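You operate a simulated robot arm through the tools that you are given. There is no shell and no other tool. Be economical: measure what you need, move in short steps, check, and stop when the job is done.

Carry out the task below with a simulated robot arm. There is one attempt and no reset: what you move stays moved.

TASK
Put the brass weight from the long bench top and the white cup from the long bench top on the square tray.

It is judged by the outcome, as a careful person would: the job done as asked, and still so three seconds after it is handed in. It fails if anything else is knocked over, pushed out of place, dropped, spilled or broken.

THE ROBOT
A 7-joint arm with a two-finger parallel gripper, fixed in place. Base frame: the origin is at the foot of the arm, x ahead of it, y to its left, z up; the work surface is at about z = 0. Lengths are in m, angles in degrees, forces in N, time in s.
With the tool pointing down near the work surface it reaches from about 0.22 to 0.58 m from the base axis. Its first joint turns from -66.0 to 66.0 degrees. Payload 2.5 kg.
Tool frame: the origin (TCP) lies between the finger pads and is the grasp point; the fingertips stand 0.023 m ahead of it; z points along the fingers, y is the line along which they close. The gripper opens to 0.094 m. The fingers are 0.038 m wide and 0.01 m thick; the gripper's body (0.054 by 0.096 m) begins 0.039 m behind the TCP.
Orientation is told as [roll, pitch, yaw] about the base's x, y, z axes, in that order, counted from this pose: with the fingers straight down and closing along the base's y, the tool's x points along the base's -x, its y along +y and its z along -z.

THE INTERFACE
- The arm moves only by the tool nudge_tool. Its argument "motion" is a list of rows, each a list of 7 numbers: the shift along the tool's x, y, z in m, then the turn, a rotation vector about the tool's x, y, z in degrees, then the finger opening in m, from 0 to 0.094. In form: [[tx, ty, tz, rx, ry, rz, claw], ...]. A call has 1 to 12 rows; each row shifts and turns the commanded pose from where the row before left it, along the tool's axes as they then stand. A row lasts 0.2 s, in which the tool goes at most 0.05 m and 8.6 degrees; a call with a longer step from one row to the next is refused whole, and so is a gripper value outside its range. A pose out of reach is approached as far as the arm can. The call stops where the force on the tool passes 40 N (or 10 N more than at its start, if that is more) or the arm is blocked; 0.2 s more then pass. The fingers move at their own pace (about 0.108 m/s each) and stop on an object; they squeeze with about 35 N. The grip force told is the motor's: it shows also when the fingers shut on nothing. Time passes only in rows, and 0.2 s behind the last, so rows that do not move let the fingers close. It gives the time, the measured TCP pose, the force on the tool (base axes), the opening and the grip force at its end, in the units of the frame above (readings bear some noise), and new pictures: "show" is both (left out), scene, wrist or none.
- Cameras (640 x 400 px; columns grow to the right, rows downward): "scene" is fixed at [0.1036, -0.4, 0.5403]; the picture's right is [0.93, -0.37, 0.00], its down [-0.23, -0.57, -0.79] and it looks along [0.30, 0.73, -0.61] (base axes); focal length 328 px, centre (320, 200). "wrist" rides on the gripper at [-0.039, 0, -0.044] in the tool frame; the picture's right is [0.00, -1.00, 0.00], its down [0.97, 0.00, -0.24] and it looks along [0.24, 0.00, 0.97] (tool axes); focal length 218 px, centre (320, 200).
- point_at(camera, pixels): there is no depth. For up to 12 entries [column, row, z] of the newest picture of that camera ("zoom" is the newest enlarged one), the place [x, y] in the base frame at which the ray of that pixel passes the height z, good to about 0.002 m. No time passes.
- inspect(camera, box): a new picture of the part [left, top, right, bottom] of that camera's present view, enlarged. No time passes.
- sign_off(): hands the job in; it is judged then, once.

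Work in short steps. Measure before you move; look again where a grasp or a placing could have gone wrong, and mend it. You have 60 turns and 120 pictures in all, the two below and enlarged ones among them. Open the gripper and draw the arm clear of the work before you hand the job in, unless the task says otherwise; then end with one line.

The tools are called after "Request:" by a JSON object that holds its "name" and its "arguments". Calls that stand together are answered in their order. nudge_tool: Moves the arm, as the interface text tells. Its arguments: {"type":"object","properties":{"motion":{"type":"array","items":{"type":"array","items":{"type":"number"}}},"show":{"type":"string","enum":["both","scene","wrist","none"]}},"required":["motion"]} The other tools are called the same way: point_at (camera, pixels) gives the place at which the rays of pixels pass given heights; inspect (camera, box) takes an enlarged picture of a part of a camera's view; sign_off () hands the job in.

At the start:

```text
t: 0.0
ee_pos: [0.3633, 0.1869, 0.2588]
ee_rot: [0.0, 0.0, 0.0]
ft_force: [0.1, -0.1, -0.1]
width: 0.094
grip_force: 0.1
```

scene: 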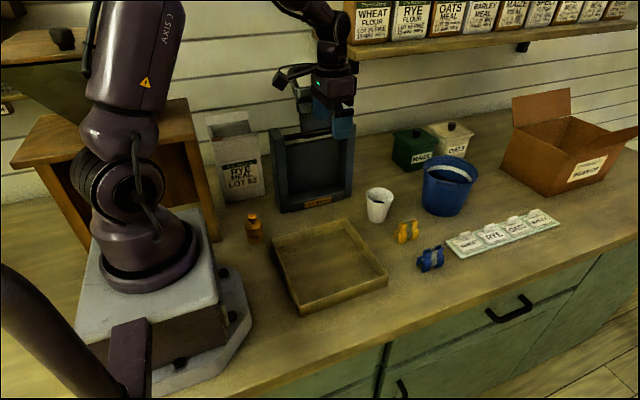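
wrist: 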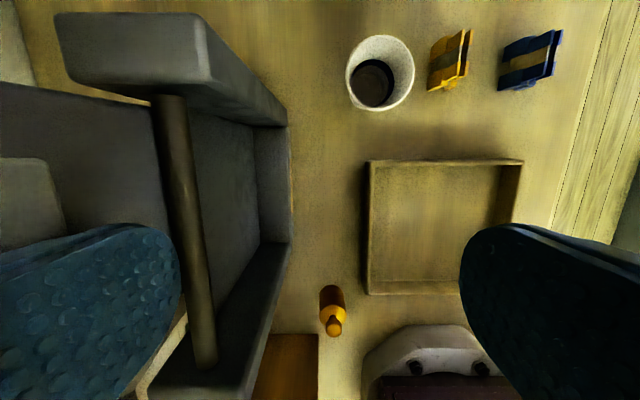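

The scene shows the cup near (379,205), the brass weight near (253,226) and the tray near (328,265). I'll enlarge these and measure them.

Request:
{"name": "inspect", "arguments": {"camera": "scene", "box": [220, 170, 480, 330]}}

Request:
{"name": "inspect", "arguments": {"camera": "wrist", "box": [280, 10, 580, 200]}}

Request:
{"name": "point_at", "arguments": {"camera": "scene", "pixels": [[272, 246, 0.03], [348, 220, 0.03], [388, 278, 0.03], [300, 314, 0.0], [377, 222, 0], [380, 192, 0.07], [366, 192, 0.07], [394, 194, 0.07], [254, 239, 0], [252, 215, 0.06], [247, 236, 0], [260, 236, 0]]}}

Request:
{"name": "point_at", "arguments": {"camera": "wrist", "pixels": [[380, 72, 0.07], [347, 72, 0.07], [414, 72, 0.07], [380, 35, 0.07], [380, 110, 0.07], [332, 292, 0.0], [335, 328, 0.06], [368, 160, 0.03], [522, 160, 0.03], [368, 293, 0.03], [290, 240, 0.0], [288, 125, 0.05]]}}

```text
2.46 times, centred on (350, 250) of scene
```

zoom: 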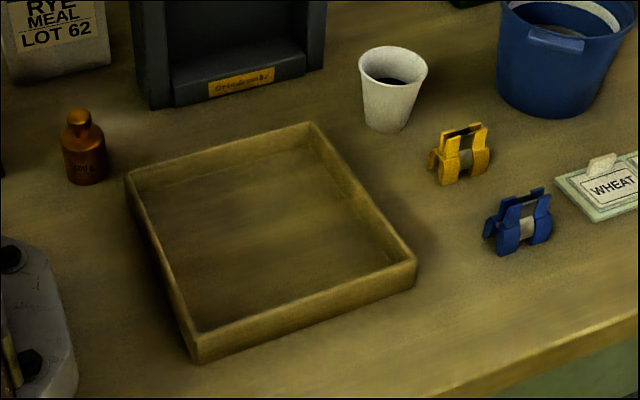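

```text
2.11 times, centred on (430, 105) of wrist
```

zoom: 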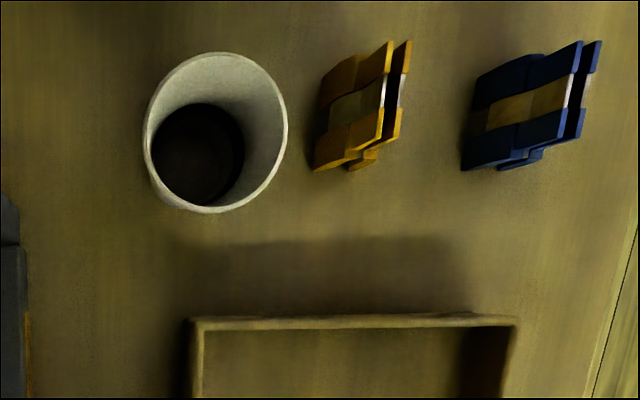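

```text
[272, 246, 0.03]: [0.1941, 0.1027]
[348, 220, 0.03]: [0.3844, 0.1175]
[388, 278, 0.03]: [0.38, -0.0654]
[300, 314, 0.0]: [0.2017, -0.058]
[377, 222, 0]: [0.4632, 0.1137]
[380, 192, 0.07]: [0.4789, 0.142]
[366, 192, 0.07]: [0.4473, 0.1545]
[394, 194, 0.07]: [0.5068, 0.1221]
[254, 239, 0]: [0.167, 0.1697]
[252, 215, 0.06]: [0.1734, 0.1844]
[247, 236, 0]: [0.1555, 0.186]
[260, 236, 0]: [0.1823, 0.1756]
```

```text
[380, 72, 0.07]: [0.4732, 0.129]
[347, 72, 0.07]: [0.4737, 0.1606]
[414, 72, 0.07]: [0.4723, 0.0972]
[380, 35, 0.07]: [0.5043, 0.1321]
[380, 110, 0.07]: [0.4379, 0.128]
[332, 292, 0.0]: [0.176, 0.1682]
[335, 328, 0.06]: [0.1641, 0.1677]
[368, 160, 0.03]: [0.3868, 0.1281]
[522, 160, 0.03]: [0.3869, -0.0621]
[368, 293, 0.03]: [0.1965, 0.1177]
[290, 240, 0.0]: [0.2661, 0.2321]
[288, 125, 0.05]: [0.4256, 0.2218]
```

The cup holds a dark liquid, so it has to stay level. I'll move clear of the black frame first (toward -y), then approach above the brass weight at about (0.172, 0.172) and look again.

Request:
{"name": "nudge_tool", "arguments": {"motion": [[0, -0.03, 0, 0, 0, 0, 0.094], [0.03, -0.02, 0, 0, 0, 0, 0.07], [0.04, 0, 0, 0, 0, 0, 0.06], [0.04, 0, 0, 0, 0, 0, 0.06], [0.02, 0.01, -0.01, 0, 0, 0, 0.06], [0.0, 0, 0, 0, 0, 0, 0.06]]}}

```text
t: 1.4
ee_pos: [0.2339, 0.1489, 0.2683]
ee_rot: [0.1, 0.0, 0.0]
ft_force: [0.7, 0.5, -0.3]
width: 0.06
grip_force: 0.1
```

scene: 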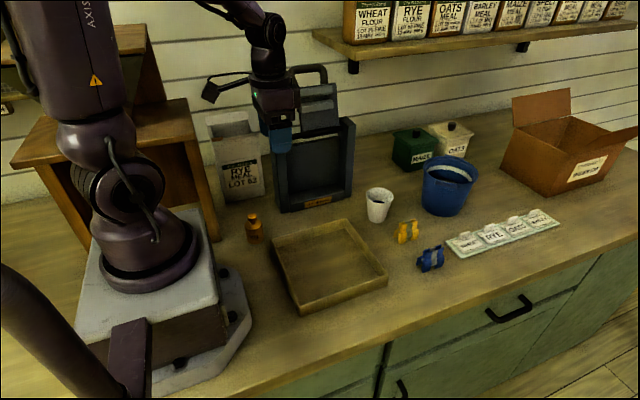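
wrist: 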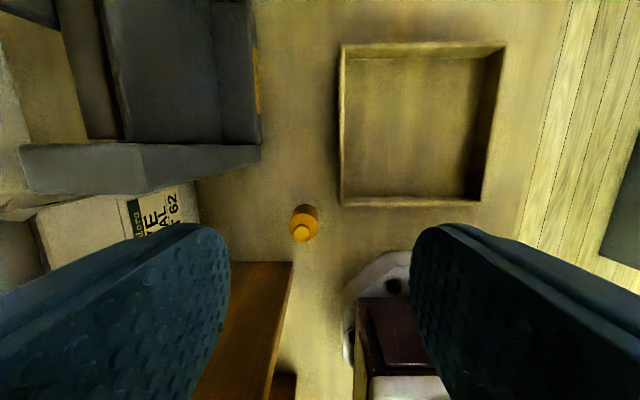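

The weight is now near (303,224) in the wrist view; I'll measure it along with the shelf edge.

Request:
{"name": "point_at", "arguments": {"camera": "wrist", "pixels": [[301, 233, 0.06], [304, 210, 0.0], [289, 222, 0.035], [319, 218, 0.035], [292, 262, 0.2], [292, 262, 0.1], [260, 155, 0.2], [342, 50, 0.03], [342, 205, 0.03], [482, 205, 0.03], [502, 48, 0.03], [232, 262, 0.2]]}}

Request:
{"name": "inspect", "arguments": {"camera": "wrist", "box": [230, 170, 380, 290]}}

Request:
{"name": "inspect", "arguments": {"camera": "scene", "box": [170, 60, 310, 280]}}

```text
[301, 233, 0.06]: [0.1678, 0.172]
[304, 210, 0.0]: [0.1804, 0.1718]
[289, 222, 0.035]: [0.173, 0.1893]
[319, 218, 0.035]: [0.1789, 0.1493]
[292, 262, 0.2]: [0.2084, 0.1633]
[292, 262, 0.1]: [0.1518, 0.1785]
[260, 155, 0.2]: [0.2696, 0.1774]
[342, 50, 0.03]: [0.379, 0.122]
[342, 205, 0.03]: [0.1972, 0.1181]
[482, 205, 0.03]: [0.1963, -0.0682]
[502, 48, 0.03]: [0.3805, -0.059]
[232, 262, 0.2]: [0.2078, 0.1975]
```

```text
3.33 times, centred on (305, 230) of wrist
```

zoom: 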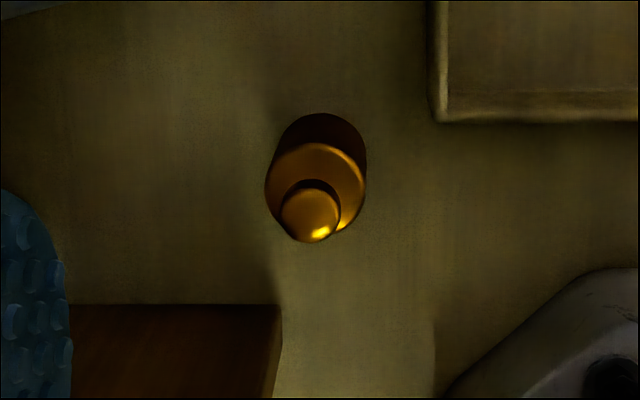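

```text
1.82 times, centred on (240, 170) of scene
```

zoom: 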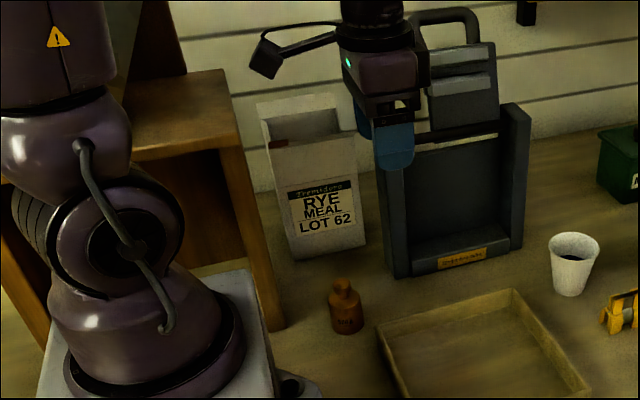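

I need the shelf's location, since it stands next to the weight: leg foot at about scene (215,241), top corner at about (189,101).

Request:
{"name": "point_at", "arguments": {"camera": "scene", "pixels": [[215, 241, 0], [212, 241, 0], [189, 101, 0.15], [189, 101, 0.2], [189, 101, 0.25], [189, 101, 0.3], [278, 148, 0.2], [278, 210, 0.0], [264, 193, 0]]}}

Request:
{"name": "point_at", "arguments": {"camera": "wrist", "pixels": [[292, 262, 0.0], [292, 262, 0.15], [292, 262, 0.25], [268, 399, 0.2], [268, 399, 0.25], [268, 399, 0.15], [195, 185, 0.15], [195, 185, 0.2], [260, 146, 0.0], [260, 146, 0.1]]}}

```text
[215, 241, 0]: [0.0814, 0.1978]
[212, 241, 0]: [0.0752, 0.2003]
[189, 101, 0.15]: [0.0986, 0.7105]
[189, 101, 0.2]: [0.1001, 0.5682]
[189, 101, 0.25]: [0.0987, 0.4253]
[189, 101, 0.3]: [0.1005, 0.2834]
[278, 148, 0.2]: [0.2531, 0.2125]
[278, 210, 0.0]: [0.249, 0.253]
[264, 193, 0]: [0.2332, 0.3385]
```

```text
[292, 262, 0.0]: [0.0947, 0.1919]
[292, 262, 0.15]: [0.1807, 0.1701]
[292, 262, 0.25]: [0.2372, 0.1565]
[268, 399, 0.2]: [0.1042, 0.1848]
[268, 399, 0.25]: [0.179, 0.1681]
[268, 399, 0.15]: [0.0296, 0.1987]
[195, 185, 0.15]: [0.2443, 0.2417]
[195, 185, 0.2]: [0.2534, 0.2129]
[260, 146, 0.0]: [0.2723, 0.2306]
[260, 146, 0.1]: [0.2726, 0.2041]
```

The shelf stands at x<0.095, y>0.19. Something sticks out from the wrist at (210,90), so I'll check it before descending.

Request:
{"name": "inspect", "arguments": {"camera": "scene", "box": [180, 0, 360, 170]}}

```text
2.35 times, centred on (270, 85) of scene
```

zoom: 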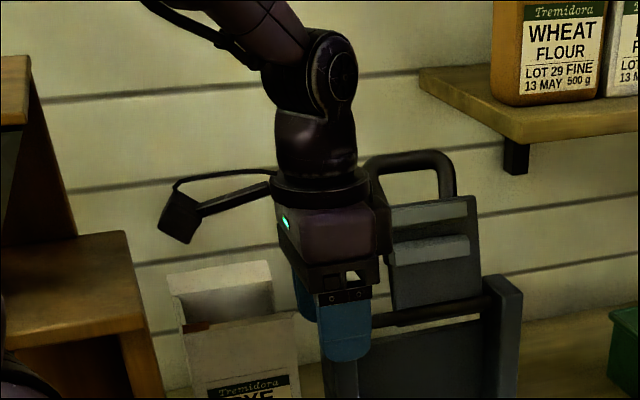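

The protrusion is a bracket about 0.10 m out along tool +x, roughly 0.095 m above the TCP. At yaw 0 it would come close to the robot base and shelf, so I'll yaw to +90 (bracket toward -y) before descending.

Request:
{"name": "nudge_tool", "arguments": {"motion": [[0, 0, 0, 0, 0, -8.2, 0.06], [0, 0, 0, 0, 0, -8.2, 0.06], [0, 0, 0, 0, 0, -8.2, 0.06], [0, 0, 0, 0, 0, -8.2, 0.06], [0, 0, 0, 0, 0, -8.2, 0.06], [0, 0, 0, 0, 0, -8.2, 0.06], [0, 0, 0, 0, 0, -8.2, 0.06], [0, 0, 0, 0, 0, -8.2, 0.06], [0, 0, 0, 0, 0, -8.2, 0.06], [0, 0, 0, 0, 0, -8.2, 0.06], [0, 0, 0, 0, 0, -8.0, 0.06], [0, 0, 0, 0, 0, 0, 0.06]]}}

```text
t: 4.0
ee_pos: [0.2337, 0.1491, 0.2696]
ee_rot: [-0.1, 0.0, 90.0]
ft_force: [-0.6, 0.4, -0.2]
width: 0.06
grip_force: 0.1
```

scene: 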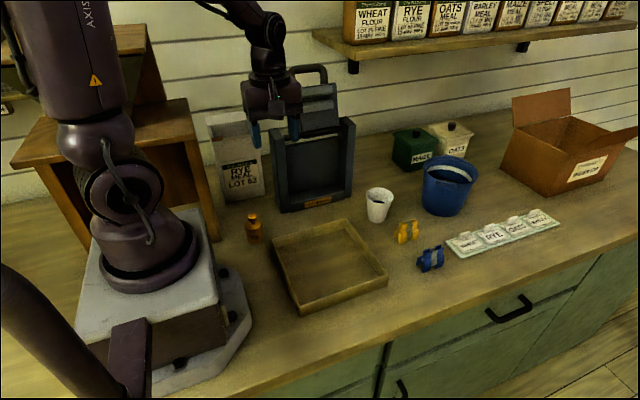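
wrist: 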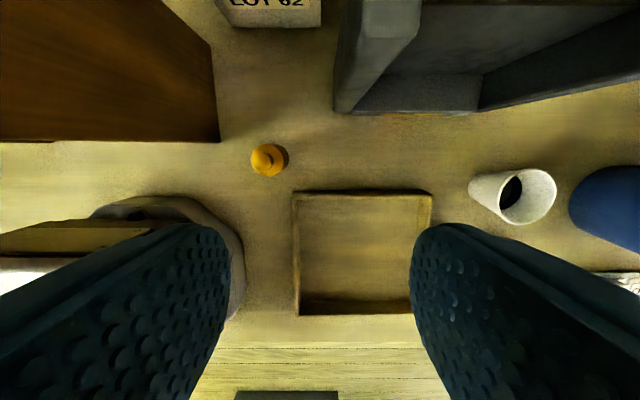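

The bracket should now sit in front of the hand; I'll check that, and re-measure the weight at wrist (267,160).

Request:
{"name": "inspect", "arguments": {"camera": "scene", "box": [200, 40, 360, 160]}}

Request:
{"name": "point_at", "arguments": {"camera": "wrist", "pixels": [[264, 160, 0.06], [276, 158, 0.0], [270, 144, 0.03], [270, 176, 0.03], [218, 141, 0.0], [218, 141, 0.2], [218, 141, 0.1], [294, 191, 0.03], [432, 191, 0.03], [413, 313, 0.03], [299, 315, 0.03]]}}

```text
3.33 times, centred on (280, 100) of scene
```

zoom: 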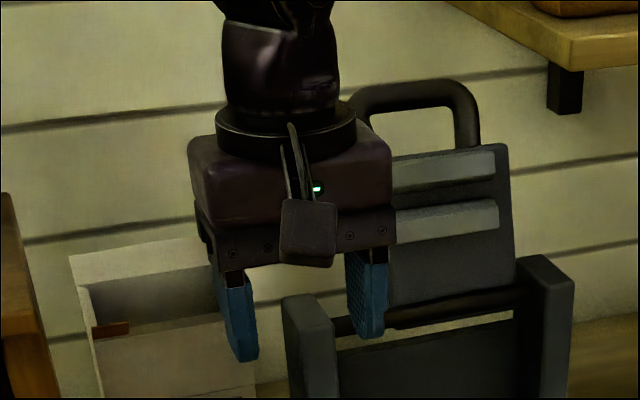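

```text
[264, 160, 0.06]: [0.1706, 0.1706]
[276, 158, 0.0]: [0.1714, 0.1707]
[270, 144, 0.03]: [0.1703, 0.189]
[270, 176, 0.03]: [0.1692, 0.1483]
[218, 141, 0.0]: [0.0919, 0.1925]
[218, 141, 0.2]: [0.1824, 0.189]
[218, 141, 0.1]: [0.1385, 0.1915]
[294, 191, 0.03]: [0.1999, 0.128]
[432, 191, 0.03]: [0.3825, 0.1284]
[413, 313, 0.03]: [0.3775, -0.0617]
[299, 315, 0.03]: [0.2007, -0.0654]
```

Confirmed. The weight is at (0.171, 0.170). I'll move above it (tool x = -y, tool y = -x) and descend partway.

Request:
{"name": "nudge_tool", "arguments": {"motion": [[-0.01, 0.03, 0, 0, 0, 0, 0.06], [-0.011, 0.033, 0, 0, 0, 0, 0.06], [0, 0, 0.04, 0, 0, 0, 0.06], [0, 0, 0.04, 0, 0, 0, 0.06], [0, 0, 0.03, 0, 0, 0, 0.06], [0, 0, 0, 0, 0, 0, 0.06]]}}

```text
t: 5.4
ee_pos: [0.1705, 0.1697, 0.1579]
ee_rot: [0.1, 0.0, 90.0]
ft_force: [0.2, 0.5, 0.3]
width: 0.0601
grip_force: 0.1
```

scene: 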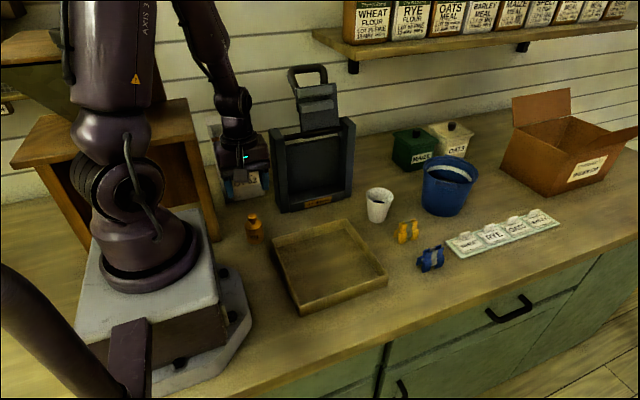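
wrist: 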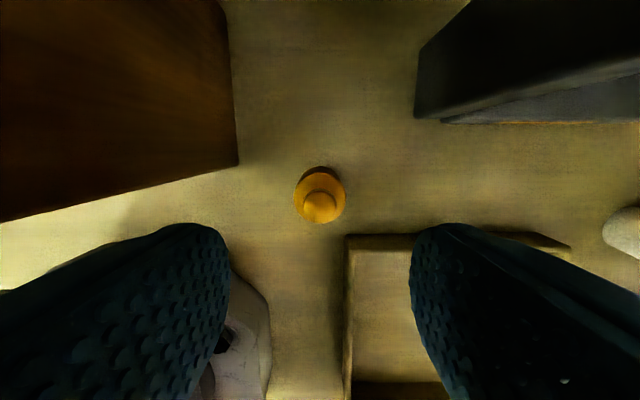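

The weight is centred between the fingers at column 320. I'll check its y with a measurement before descending.

Request:
{"name": "point_at", "arguments": {"camera": "wrist", "pixels": [[320, 207, 0.06], [320, 168, 0.0], [320, 224, 0.045], [294, 195, 0.04], [346, 195, 0.04]]}}

```text
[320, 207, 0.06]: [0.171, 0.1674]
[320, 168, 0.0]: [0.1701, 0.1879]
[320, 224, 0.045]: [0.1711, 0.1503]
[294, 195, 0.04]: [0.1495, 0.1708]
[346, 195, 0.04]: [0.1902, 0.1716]
```

Aligned. I'll descend to a TCP height of about 0.033 and then close.

Request:
{"name": "nudge_tool", "arguments": {"motion": [[0, 0, 0.03, 0, 0, 0, 0.06], [0, 0, 0.03, 0, 0, 0, 0.06], [0, 0, 0.03, 0, 0, 0, 0.06], [0, 0, 0.02, 0, 0, 0, 0.06], [0, 0, 0.014, 0, 0, 0, 0.06], [0, 0, 0, 0, 0, 0, 0.06]]}}

```text
t: 6.8
ee_pos: [0.1729, 0.1689, 0.0356]
ee_rot: [0.0, -0.2, 89.7]
ft_force: [-0.6, -1.0, 0.3]
width: 0.0601
grip_force: 0.1
```

scene: 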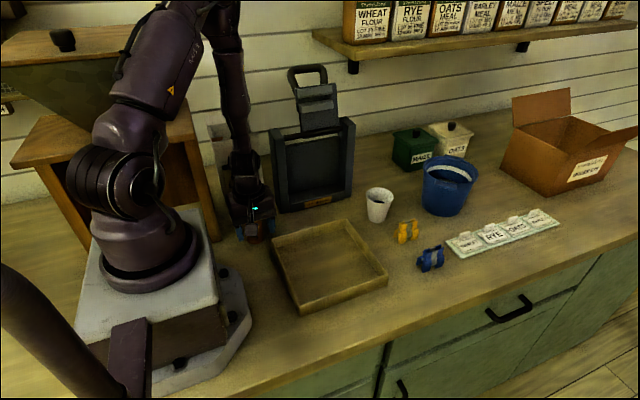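
wrist: 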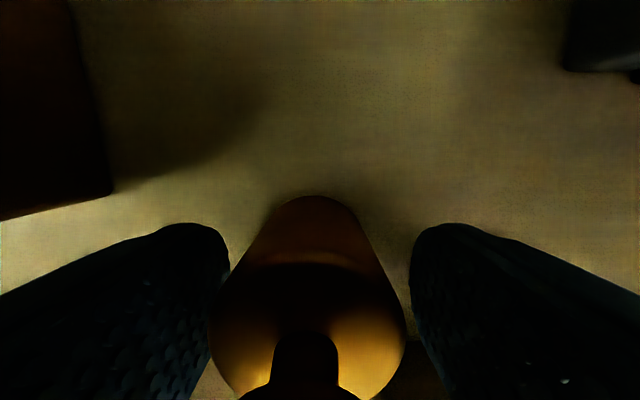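

The fingers straddle the weight and forces are small. Closing.

Request:
{"name": "nudge_tool", "arguments": {"motion": [[0, 0, 0, 0, 0, 0, 0.04], [0, 0, 0, 0, 0, 0, 0.02], [0, 0, 0, 0, 0, 0, 0.02], [0, 0, 0, 0, 0, 0, 0.02], [0, 0, -0.02, 0, 0, 0, 0.02], [0, 0, -0.02, 0, 0, 0, 0.02], [0, 0, -0.03, 0, 0, 0, 0.02], [0, 0, 0, 0, 0, 0, 0.02]]}}

```text
t: 8.6
ee_pos: [0.1728, 0.1691, 0.1064]
ee_rot: [0.0, 0.0, 90.0]
ft_force: [0.1, 0.8, -4.4]
width: 0.0396
grip_force: 34.9
```

scene: 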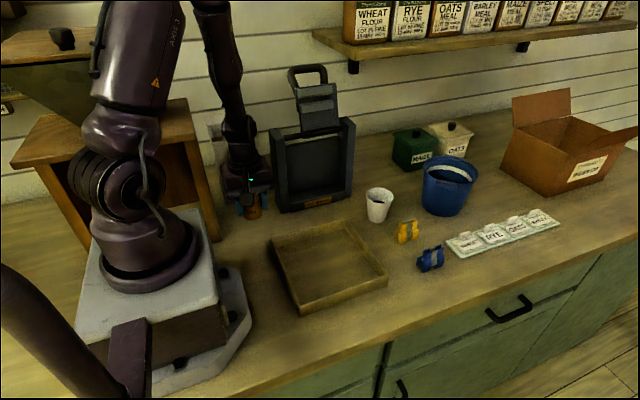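
wrist: 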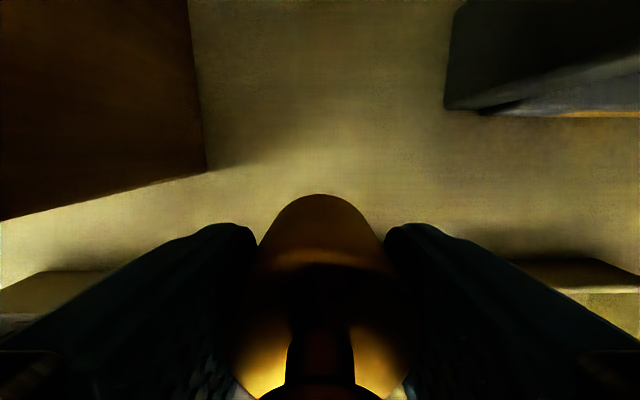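

The weight is held (opening 0.0396, about 4.4 N). I'll carry it over the tray to (0.25, 0.075).

Request:
{"name": "nudge_tool", "arguments": {"motion": [[0.02, -0.018, 0, 0, 0, 0, 0.02], [0.025, -0.02, 0, 0, 0, 0, 0.02], [0.025, -0.02, 0, 0, 0, 0, 0.02], [0.024, -0.019, 0, 0, 0, 0, 0.02], [0, 0, 0, 0, 0, 0, 0.02]]}}

```text
t: 9.8
ee_pos: [0.2479, 0.0742, 0.1038]
ee_rot: [-0.1, 0.0, 90.1]
ft_force: [0.0, -0.8, -4.6]
width: 0.0396
grip_force: 35.1
```

scene: 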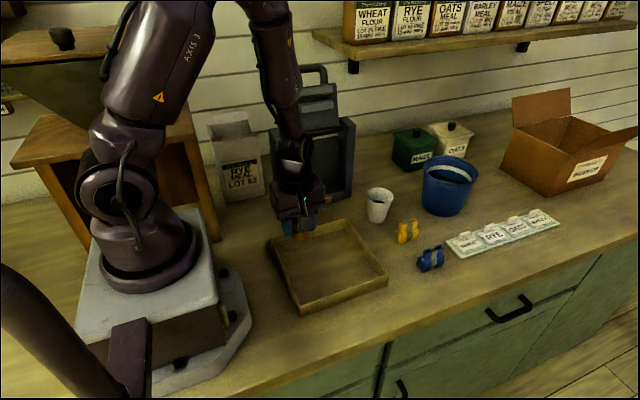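
wrist: 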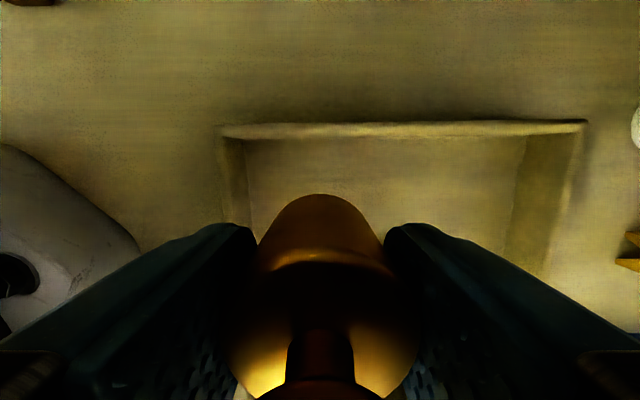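

It's over the tray interior. I'll lower it; contact is expected at a TCP height of about 0.040–0.044.

Request:
{"name": "nudge_tool", "arguments": {"motion": [[0, 0, 0.02, 0, 0, 0, 0.02], [0, 0, 0.02, 0, 0, 0, 0.02], [0, 0, 0.015, 0, 0, 0, 0.02], [0, 0, 0, 0, 0, 0, 0.02]], "show": "none"}}

Request:
{"name": "nudge_tool", "arguments": {"motion": [[0, 0, 0.003, 0, 0, 0, 0.02], [0, 0, 0, 0, 0, 0, 0.02]], "show": "none"}}

Request:
{"name": "nudge_tool", "arguments": {"motion": [[0, 0, 0.003, 0, 0, 0, 0.02], [0, 0, 0, 0, 0, 0, 0.02]], "show": "none"}}

```text
t: 10.8
ee_pos: [0.2478, 0.0743, 0.0516]
ee_rot: [-0.1, 0.0, 90.0]
ft_force: [0.2, 0.3, -4.5]
width: 0.0397
grip_force: 35.1
```

```text
t: 11.4
ee_pos: [0.2484, 0.0748, 0.0488]
ee_rot: [0.0, 0.1, 90.0]
ft_force: [-0.4, -0.2, -4.9]
width: 0.0395
grip_force: 35.1
```

```text
t: 12.0
ee_pos: [0.2475, 0.0749, 0.0452]
ee_rot: [0.1, 0.0, 90.0]
ft_force: [0.3, 0.0, -5.2]
width: 0.0395
grip_force: 35.6
```

No contact yet, so I'll continue in small steps.

Request:
{"name": "nudge_tool", "arguments": {"motion": [[0, 0, 0.002, 0, 0, 0, 0.02], [0, 0, 0, 0, 0, 0, 0.02]], "show": "none"}}

Request:
{"name": "nudge_tool", "arguments": {"motion": [[0, 0, 0.002, 0, 0, 0, 0.02], [0, 0, 0, 0, 0, 0, 0.02]], "show": "wrist"}}

```text
t: 12.6
ee_pos: [0.2483, 0.0747, 0.0422]
ee_rot: [-0.1, 0.0, 90.0]
ft_force: [0.5, -0.5, -4.6]
width: 0.0397
grip_force: 35.1
```

```text
t: 13.2
ee_pos: [0.2485, 0.0753, 0.0412]
ee_rot: [0.0, 0.0, 90.0]
ft_force: [-4.6, -1.4, 23.2]
width: 0.0396
grip_force: 34.7
```

wrist: 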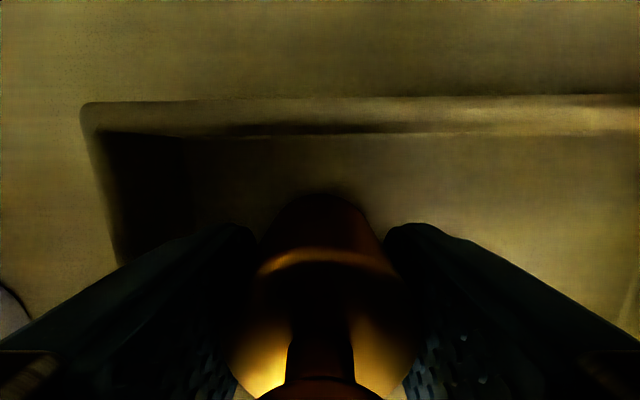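

It touches the floor (23 N). I'll back off 1 mm, open to 0.06 and rise.

Request:
{"name": "nudge_tool", "arguments": {"motion": [[0, 0, -0.001, 0, 0, 0, 0.0396], [0, 0, 0, 0, 0, 0, 0.05], [0, 0, 0, 0, 0, 0, 0.06], [0, 0, 0, 0, 0, 0, 0.06], [0, 0, -0.03, 0, 0, 0, 0.06], [0, 0, -0.04, 0, 0, 0, 0.06], [0, 0, -0.04, 0, 0, 0, 0.06], [0, 0, -0.02, 0, 0, 0, 0.06], [0, 0, 0, 0, 0, 0, 0.06]]}}

```text
t: 15.2
ee_pos: [0.2479, 0.0749, 0.1729]
ee_rot: [-0.1, -0.1, 90.0]
ft_force: [0.9, -0.6, 0.7]
width: 0.0601
grip_force: 0.1
```

scene: 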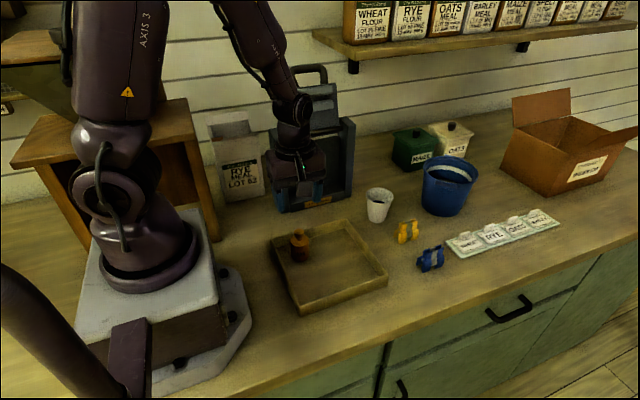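
wrist: 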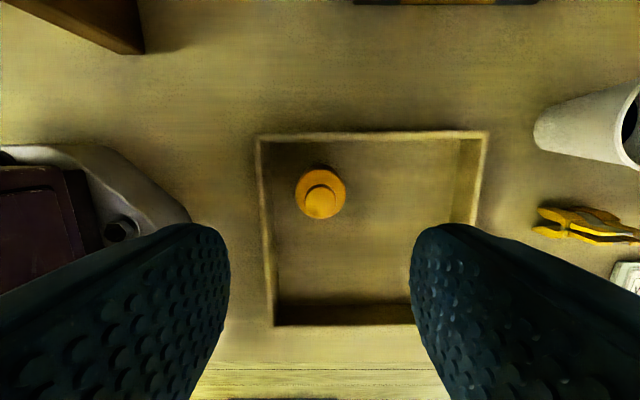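

The weight stands in the tray. I'll raise the arm, open fully and move above the cup at about (0.47, 0.13).

Request:
{"name": "nudge_tool", "arguments": {"motion": [[0, 0, -0.04, 0, 0, 0, 0.07], [0, -0.03, -0.04, 0, 0, 0, 0.094], [0, -0.045, 0, 0, 0, 0, 0.094], [0, -0.045, 0, 0, 0, 0, 0.094], [-0.01, -0.045, 0, 0, 0, 0, 0.094], [-0.02, -0.045, 0, 0, 0, 0, 0.094], [-0.015, -0.01, 0, 0, 0, 0, 0.094], [0, 0, 0, 0, 0, 0, 0.094]]}}

```text
t: 17.0
ee_pos: [0.4675, 0.1175, 0.2509]
ee_rot: [-0.1, 0.0, 90.0]
ft_force: [-0.1, 0.2, 0.1]
width: 0.0939
grip_force: 0.1
```

scene: 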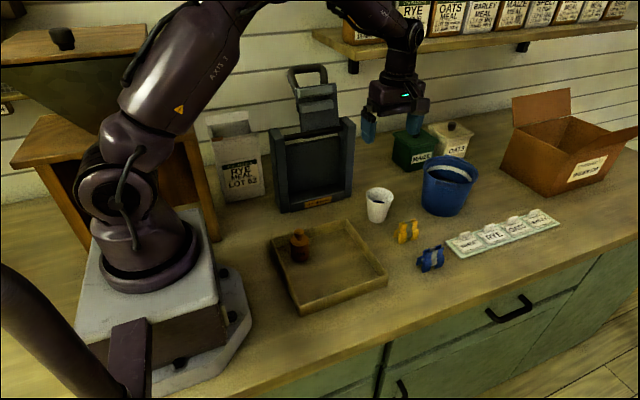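
wrist: 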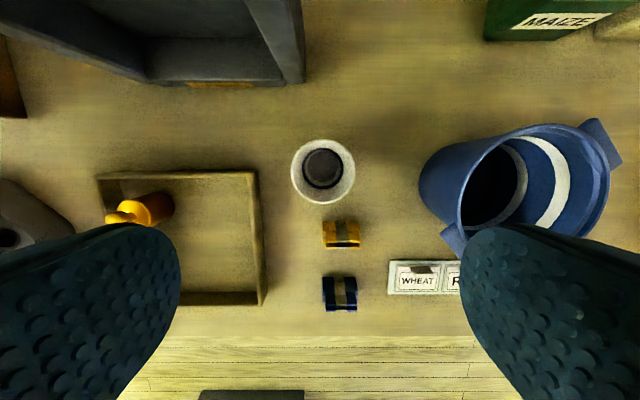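

Request:
{"name": "inspect", "arguments": {"camera": "wrist", "box": [260, 120, 480, 260]}}

Request:
{"name": "point_at", "arguments": {"camera": "wrist", "pixels": [[323, 171, 0.08], [291, 171, 0.08], [355, 171, 0.08], [323, 139, 0.08], [323, 204, 0.08], [322, 168, 0.0], [302, 168, 0.0], [343, 168, 0.0], [323, 221, 0.035], [461, 220, 0.12], [440, 228, 0.12], [420, 185, 0.0]]}}

Request:
{"name": "point_at", "arguments": {"camera": "scene", "pixels": [[380, 193, 0.07], [380, 193, 0.08], [380, 193, 0.09], [422, 165, 0.12], [424, 205, 0.0], [377, 220, 0.0]]}}

```text
2.86 times, centred on (370, 190) of wrist
```

zoom: 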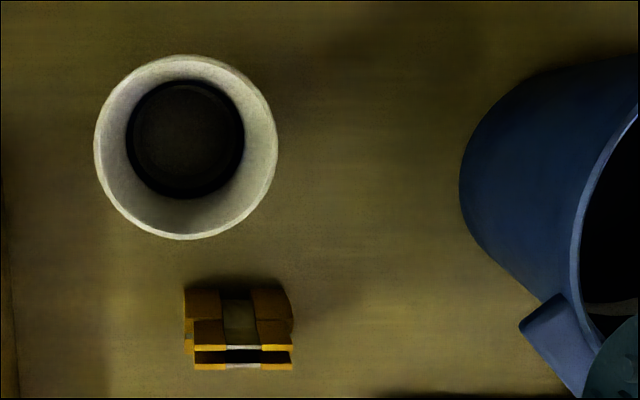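

```text
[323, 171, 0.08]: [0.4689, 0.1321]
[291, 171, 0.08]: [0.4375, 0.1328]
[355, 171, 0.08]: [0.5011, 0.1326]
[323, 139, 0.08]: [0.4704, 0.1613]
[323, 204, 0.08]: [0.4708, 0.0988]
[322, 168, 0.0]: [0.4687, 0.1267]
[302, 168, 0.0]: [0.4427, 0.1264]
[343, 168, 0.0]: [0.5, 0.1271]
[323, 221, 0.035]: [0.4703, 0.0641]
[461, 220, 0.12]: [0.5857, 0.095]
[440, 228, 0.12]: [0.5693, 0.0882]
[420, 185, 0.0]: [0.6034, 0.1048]
```

```text
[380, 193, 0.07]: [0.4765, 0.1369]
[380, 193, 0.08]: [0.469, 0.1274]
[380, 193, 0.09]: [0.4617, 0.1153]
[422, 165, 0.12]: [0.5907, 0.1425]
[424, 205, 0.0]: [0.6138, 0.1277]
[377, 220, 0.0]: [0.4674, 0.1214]
```

The cup is centred at (0.470, 0.130), rim diameter about 0.063, height about 0.078. I'll align and descend to z≈0.12 to check.

Request:
{"name": "nudge_tool", "arguments": {"motion": [[-0.0125, -0.0025, 0, 0, 0, 0, 0.094], [0, 0, 0.04, 0, 0, 0, 0.094], [0, 0, 0.04, 0, 0, 0, 0.094], [0, 0, 0.04, 0, 0, 0, 0.094], [0, 0, 0, 0, 0, 0, 0.094]]}}

```text
t: 18.2
ee_pos: [0.4706, 0.1318, 0.1301]
ee_rot: [0.0, -0.1, 90.1]
ft_force: [-0.3, -0.3, -0.2]
width: 0.0938
grip_force: 0.1
```

scene: 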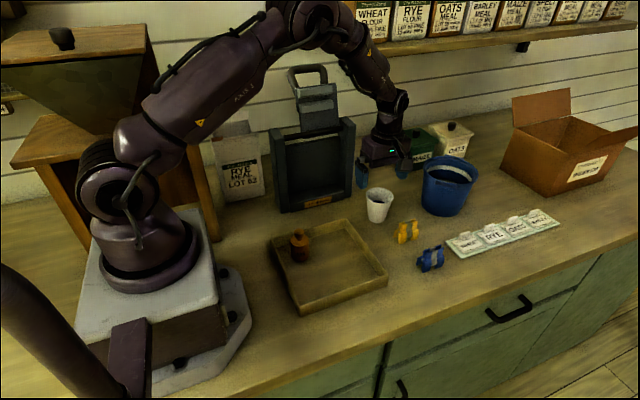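
wrist: 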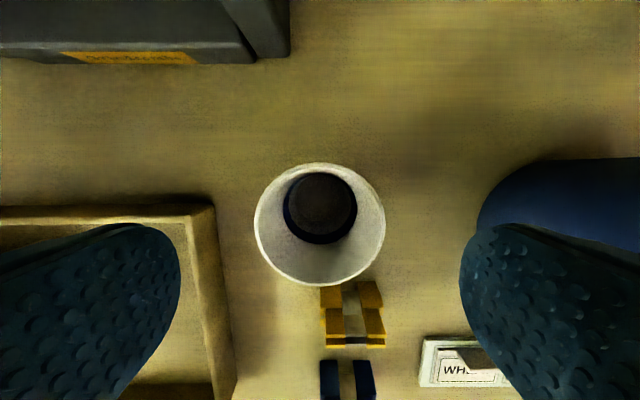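

The cup is centred between the fingers. I'll verify y quickly and descend to TCP z≈0.05.

Request:
{"name": "point_at", "arguments": {"camera": "wrist", "pixels": [[320, 163, 0.078], [320, 286, 0.078], [254, 222, 0.078], [386, 222, 0.078]]}}

Request:
{"name": "nudge_tool", "arguments": {"motion": [[0, 0, 0.03, 0, 0, 0, 0.094], [0, 0, 0.03, 0, 0, 0, 0.094], [0, 0, 0.018, 0, 0, 0, 0.094], [0, 0, 0, 0, 0, 0, 0.094]]}}

```text
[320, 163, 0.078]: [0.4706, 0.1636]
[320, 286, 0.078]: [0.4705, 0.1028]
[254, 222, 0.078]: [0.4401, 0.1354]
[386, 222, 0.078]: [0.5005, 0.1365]
```

```text
t: 19.2
ee_pos: [0.4703, 0.1313, 0.0521]
ee_rot: [-0.1, 0.1, 90.0]
ft_force: [-0.2, 0.6, 0.1]
width: 0.0939
grip_force: 0.1
```

scene: 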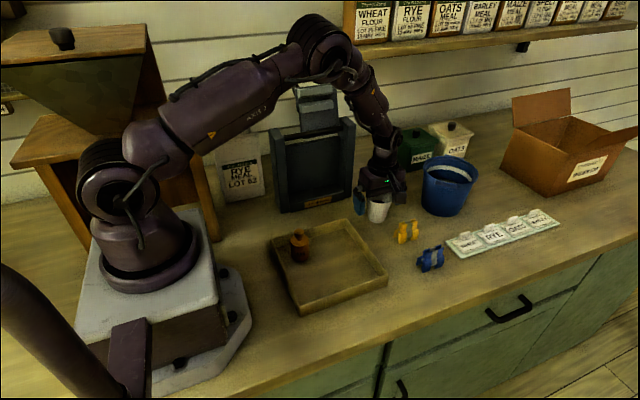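
wrist: 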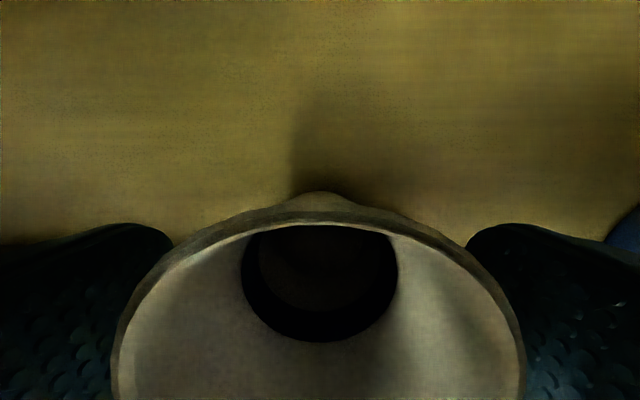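

The cup sits between the fingers. I'll close gradually and then lift slowly by 1 cm.

Request:
{"name": "nudge_tool", "arguments": {"motion": [[0, 0, 0, 0, 0, 0, 0.08], [0, 0, 0, 0, 0, 0, 0.07], [0, 0, 0, 0, 0, 0, 0.06], [0, 0, 0, 0, 0, 0, 0.05], [0, 0, 0, 0, 0, 0, 0.045], [0, 0, 0, 0, 0, 0, 0.045], [0, 0, -0.003, 0, 0, 0, 0.045], [0, 0, -0.007, 0, 0, 0, 0.045], [0, 0, 0, 0, 0, 0, 0.045]]}}

```text
t: 21.2
ee_pos: [0.4702, 0.133, 0.0622]
ee_rot: [0.1, 0.0, 90.0]
ft_force: [-0.3, 0.0, -0.1]
width: 0.0605
grip_force: 34.6
```

scene: 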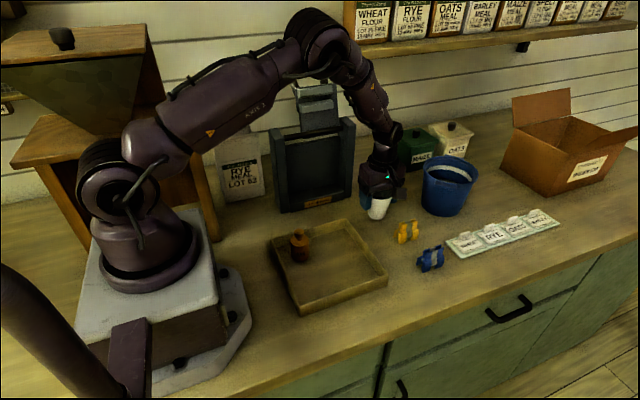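
wrist: 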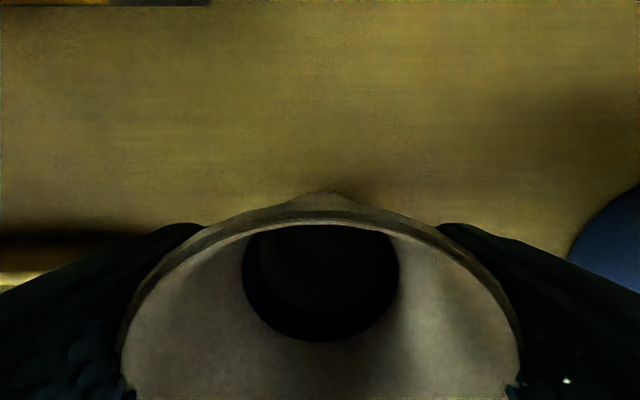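

Opening is 0.0605 with grip force 34.6 N, but the load reads near zero. I'll look closely to see whether the cup lifted.

Request:
{"name": "inspect", "arguments": {"camera": "scene", "box": [330, 140, 430, 240]}}

```text
4.00 times, centred on (380, 190) of scene
```

zoom: 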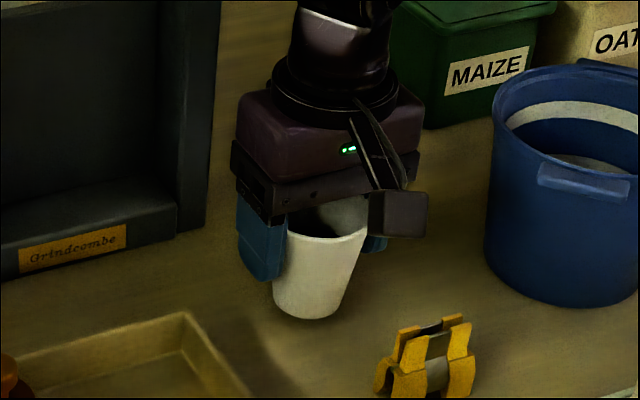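

The cup moved up with the gripper. I'll lift slowly to z≈0.125, keeping it level.

Request:
{"name": "nudge_tool", "arguments": {"motion": [[0, 0, -0.005, 0, 0, 0, 0.045], [0, 0, -0.01, 0, 0, 0, 0.045], [0, 0, -0.015, 0, 0, 0, 0.045], [0, 0, -0.015, 0, 0, 0, 0.045], [0, 0, -0.012, 0, 0, 0, 0.045], [0, 0, -0.006, 0, 0, 0, 0.045], [0, 0, 0, 0, 0, 0, 0.045]]}}

```text
t: 22.8
ee_pos: [0.4716, 0.1325, 0.1252]
ee_rot: [0.0, 0.0, 90.0]
ft_force: [0.5, 0.0, 0.2]
width: 0.0609
grip_force: 35.3
```

scene: 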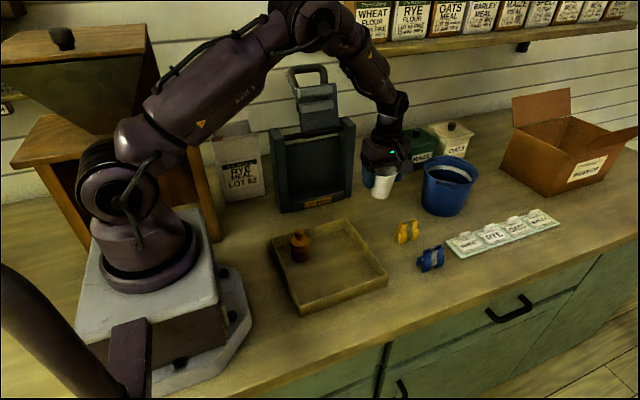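
wrist: 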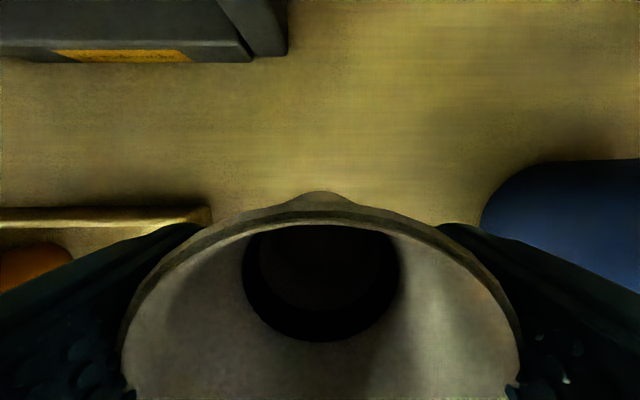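

The cup is held and level. I'll carry it smoothly to (0.305, -0.01) over the tray.

Request:
{"name": "nudge_tool", "arguments": {"motion": [[0.0057, 0.0066, 0, 0, 0, 0, 0.045], [0.0114, 0.0133, 0, 0, 0, 0, 0.045], [0.0142, 0.0166, 0, 0, 0, 0, 0.045], [0.0163, 0.0191, 0, 0, 0, 0, 0.045], [0.017, 0.0199, 0, 0, 0, 0, 0.045], [0.017, 0.0199, 0, 0, 0, 0, 0.045], [0.0163, 0.0191, 0, 0, 0, 0, 0.045], [0.0156, 0.0183, 0, 0, 0, 0, 0.045], [0.0142, 0.0166, 0, 0, 0, 0, 0.045], [0.0085, 0.01, 0, 0, 0, 0, 0.045], [0.0057, 0.0066, 0, 0, 0, 0, 0.045], [0, 0, 0, 0, 0, 0, 0.045]]}}

```text
t: 25.4
ee_pos: [0.3037, -0.0095, 0.1258]
ee_rot: [0.0, 0.1, 89.9]
ft_force: [-1.2, -0.4, -1.2]
width: 0.061
grip_force: 34.9
```

scene: 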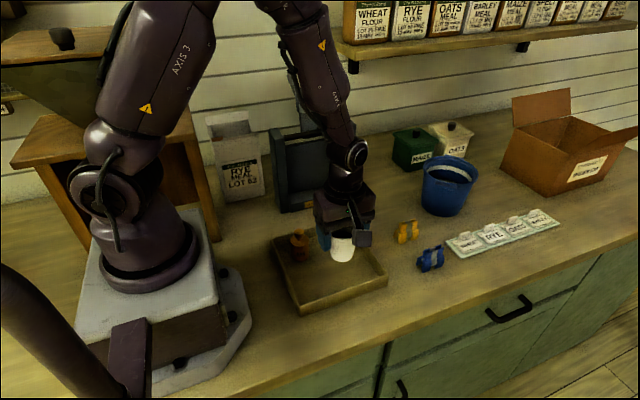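
wrist: 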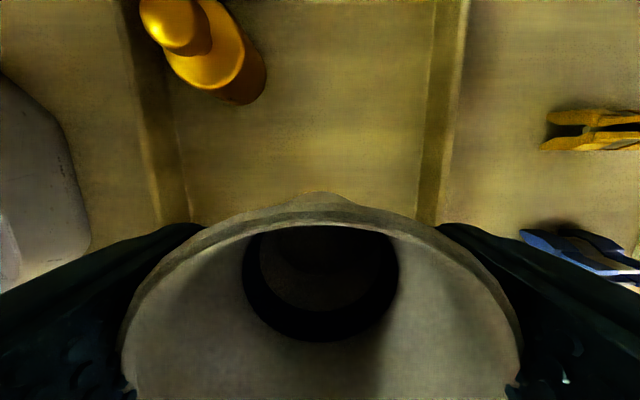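

The cup is over the tray interior, well away from the weight. I'll lower slowly; contact is expected at a TCP height of about 0.058.

Request:
{"name": "nudge_tool", "arguments": {"motion": [[0, 0, 0.005, 0, 0, 0, 0.045], [0, 0, 0.012, 0, 0, 0, 0.045], [0, 0, 0.014, 0, 0, 0, 0.045], [0, 0, 0.014, 0, 0, 0, 0.045], [0, 0, 0.01, 0, 0, 0, 0.045], [0, 0, 0.006, 0, 0, 0, 0.045], [0, 0, 0.002, 0, 0, 0, 0.045], [0, 0, 0, 0, 0, 0, 0.045]], "show": "none"}}

Request:
{"name": "nudge_tool", "arguments": {"motion": [[0, 0, 0.002, 0, 0, 0, 0.045], [0, 0, 0, 0, 0, 0, 0.045]], "show": "none"}}

Request:
{"name": "nudge_tool", "arguments": {"motion": [[0, 0, 0.0015, 0, 0, 0, 0.045], [0, 0, 0, 0, 0, 0, 0.045]], "show": "none"}}

```text
t: 27.2
ee_pos: [0.3054, -0.0096, 0.0635]
ee_rot: [-0.1, 0.0, 89.9]
ft_force: [-0.1, -0.6, -0.3]
width: 0.0606
grip_force: 35.1
```

```text
t: 27.8
ee_pos: [0.305, -0.0097, 0.0601]
ee_rot: [0.0, 0.0, 90.1]
ft_force: [0.4, 0.2, -0.3]
width: 0.0608
grip_force: 34.9
```

```text
t: 28.4
ee_pos: [0.3051, -0.0092, 0.0599]
ee_rot: [-0.1, 0.1, 90.0]
ft_force: [-0.1, -0.6, -0.4]
width: 0.0605
grip_force: 35.2
```

Request:
{"name": "nudge_tool", "arguments": {"motion": [[0, 0, 0.0015, 0, 0, 0, 0.045], [0, 0, 0, 0, 0, 0, 0.045]], "show": "scene"}}

```text
t: 29.0
ee_pos: [0.3033, -0.0082, 0.059]
ee_rot: [0.0, -0.1, 90.1]
ft_force: [-2.3, 0.5, 4.6]
width: 0.0608
grip_force: 35.0
```

scene: 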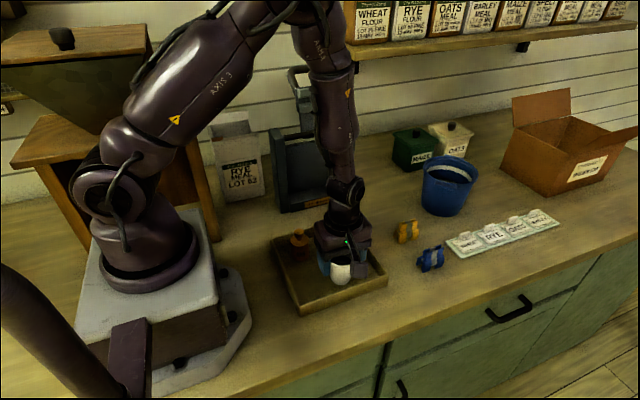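

Light contact (4.6 N). I'll open gradually and rise straight up.

Request:
{"name": "nudge_tool", "arguments": {"motion": [[0, 0, 0, 0, 0, 0, 0.0605], [0, 0, 0, 0, 0, 0, 0.066], [0, 0, 0, 0, 0, 0, 0.075], [0, 0, 0, 0, 0, 0, 0.084], [0, 0, 0, 0, 0, 0, 0.084], [0, 0, -0.02, 0, 0, 0, 0.084], [0, 0, -0.03, 0, 0, 0, 0.084], [0, 0, -0.04, 0, 0, 0, 0.084], [0, 0, -0.04, 0, 0, 0, 0.084], [0, 0, -0.04, 0, 0, 0, 0.084], [0, 0, -0.03, 0, 0, 0, 0.084], [0, 0, 0, 0, 0, 0, 0.084]]}}

```text
t: 31.6
ee_pos: [0.3054, -0.0098, 0.2597]
ee_rot: [0.0, 0.1, 90.0]
ft_force: [0.8, 0.4, 0.0]
width: 0.0841
grip_force: 0.0
```

scene: 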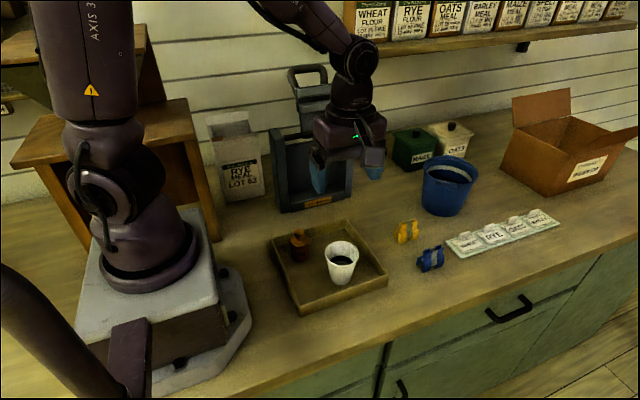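
wrist: 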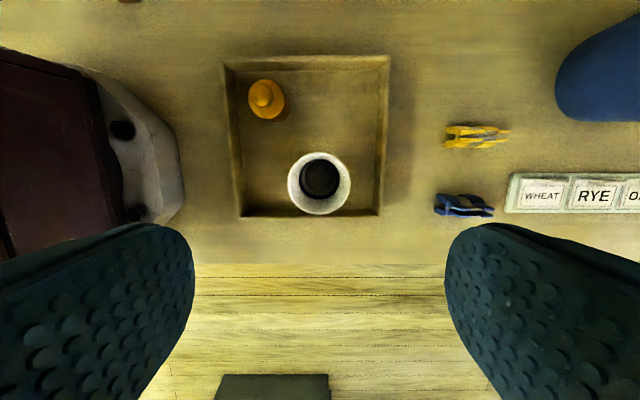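

Both items stand upright in the tray, the liquid is still in the cup, and nothing else has moved. The gripper is open and 0.26 m up, clear of the work, so I'm handing in.

Request:
{"name": "sign_off", "arguments": {}}

```text
The job is handed in.
```

The brass weight and the white cup are both standing upright on the square tray, with the cup's liquid unspilled and nothing else disturbed.
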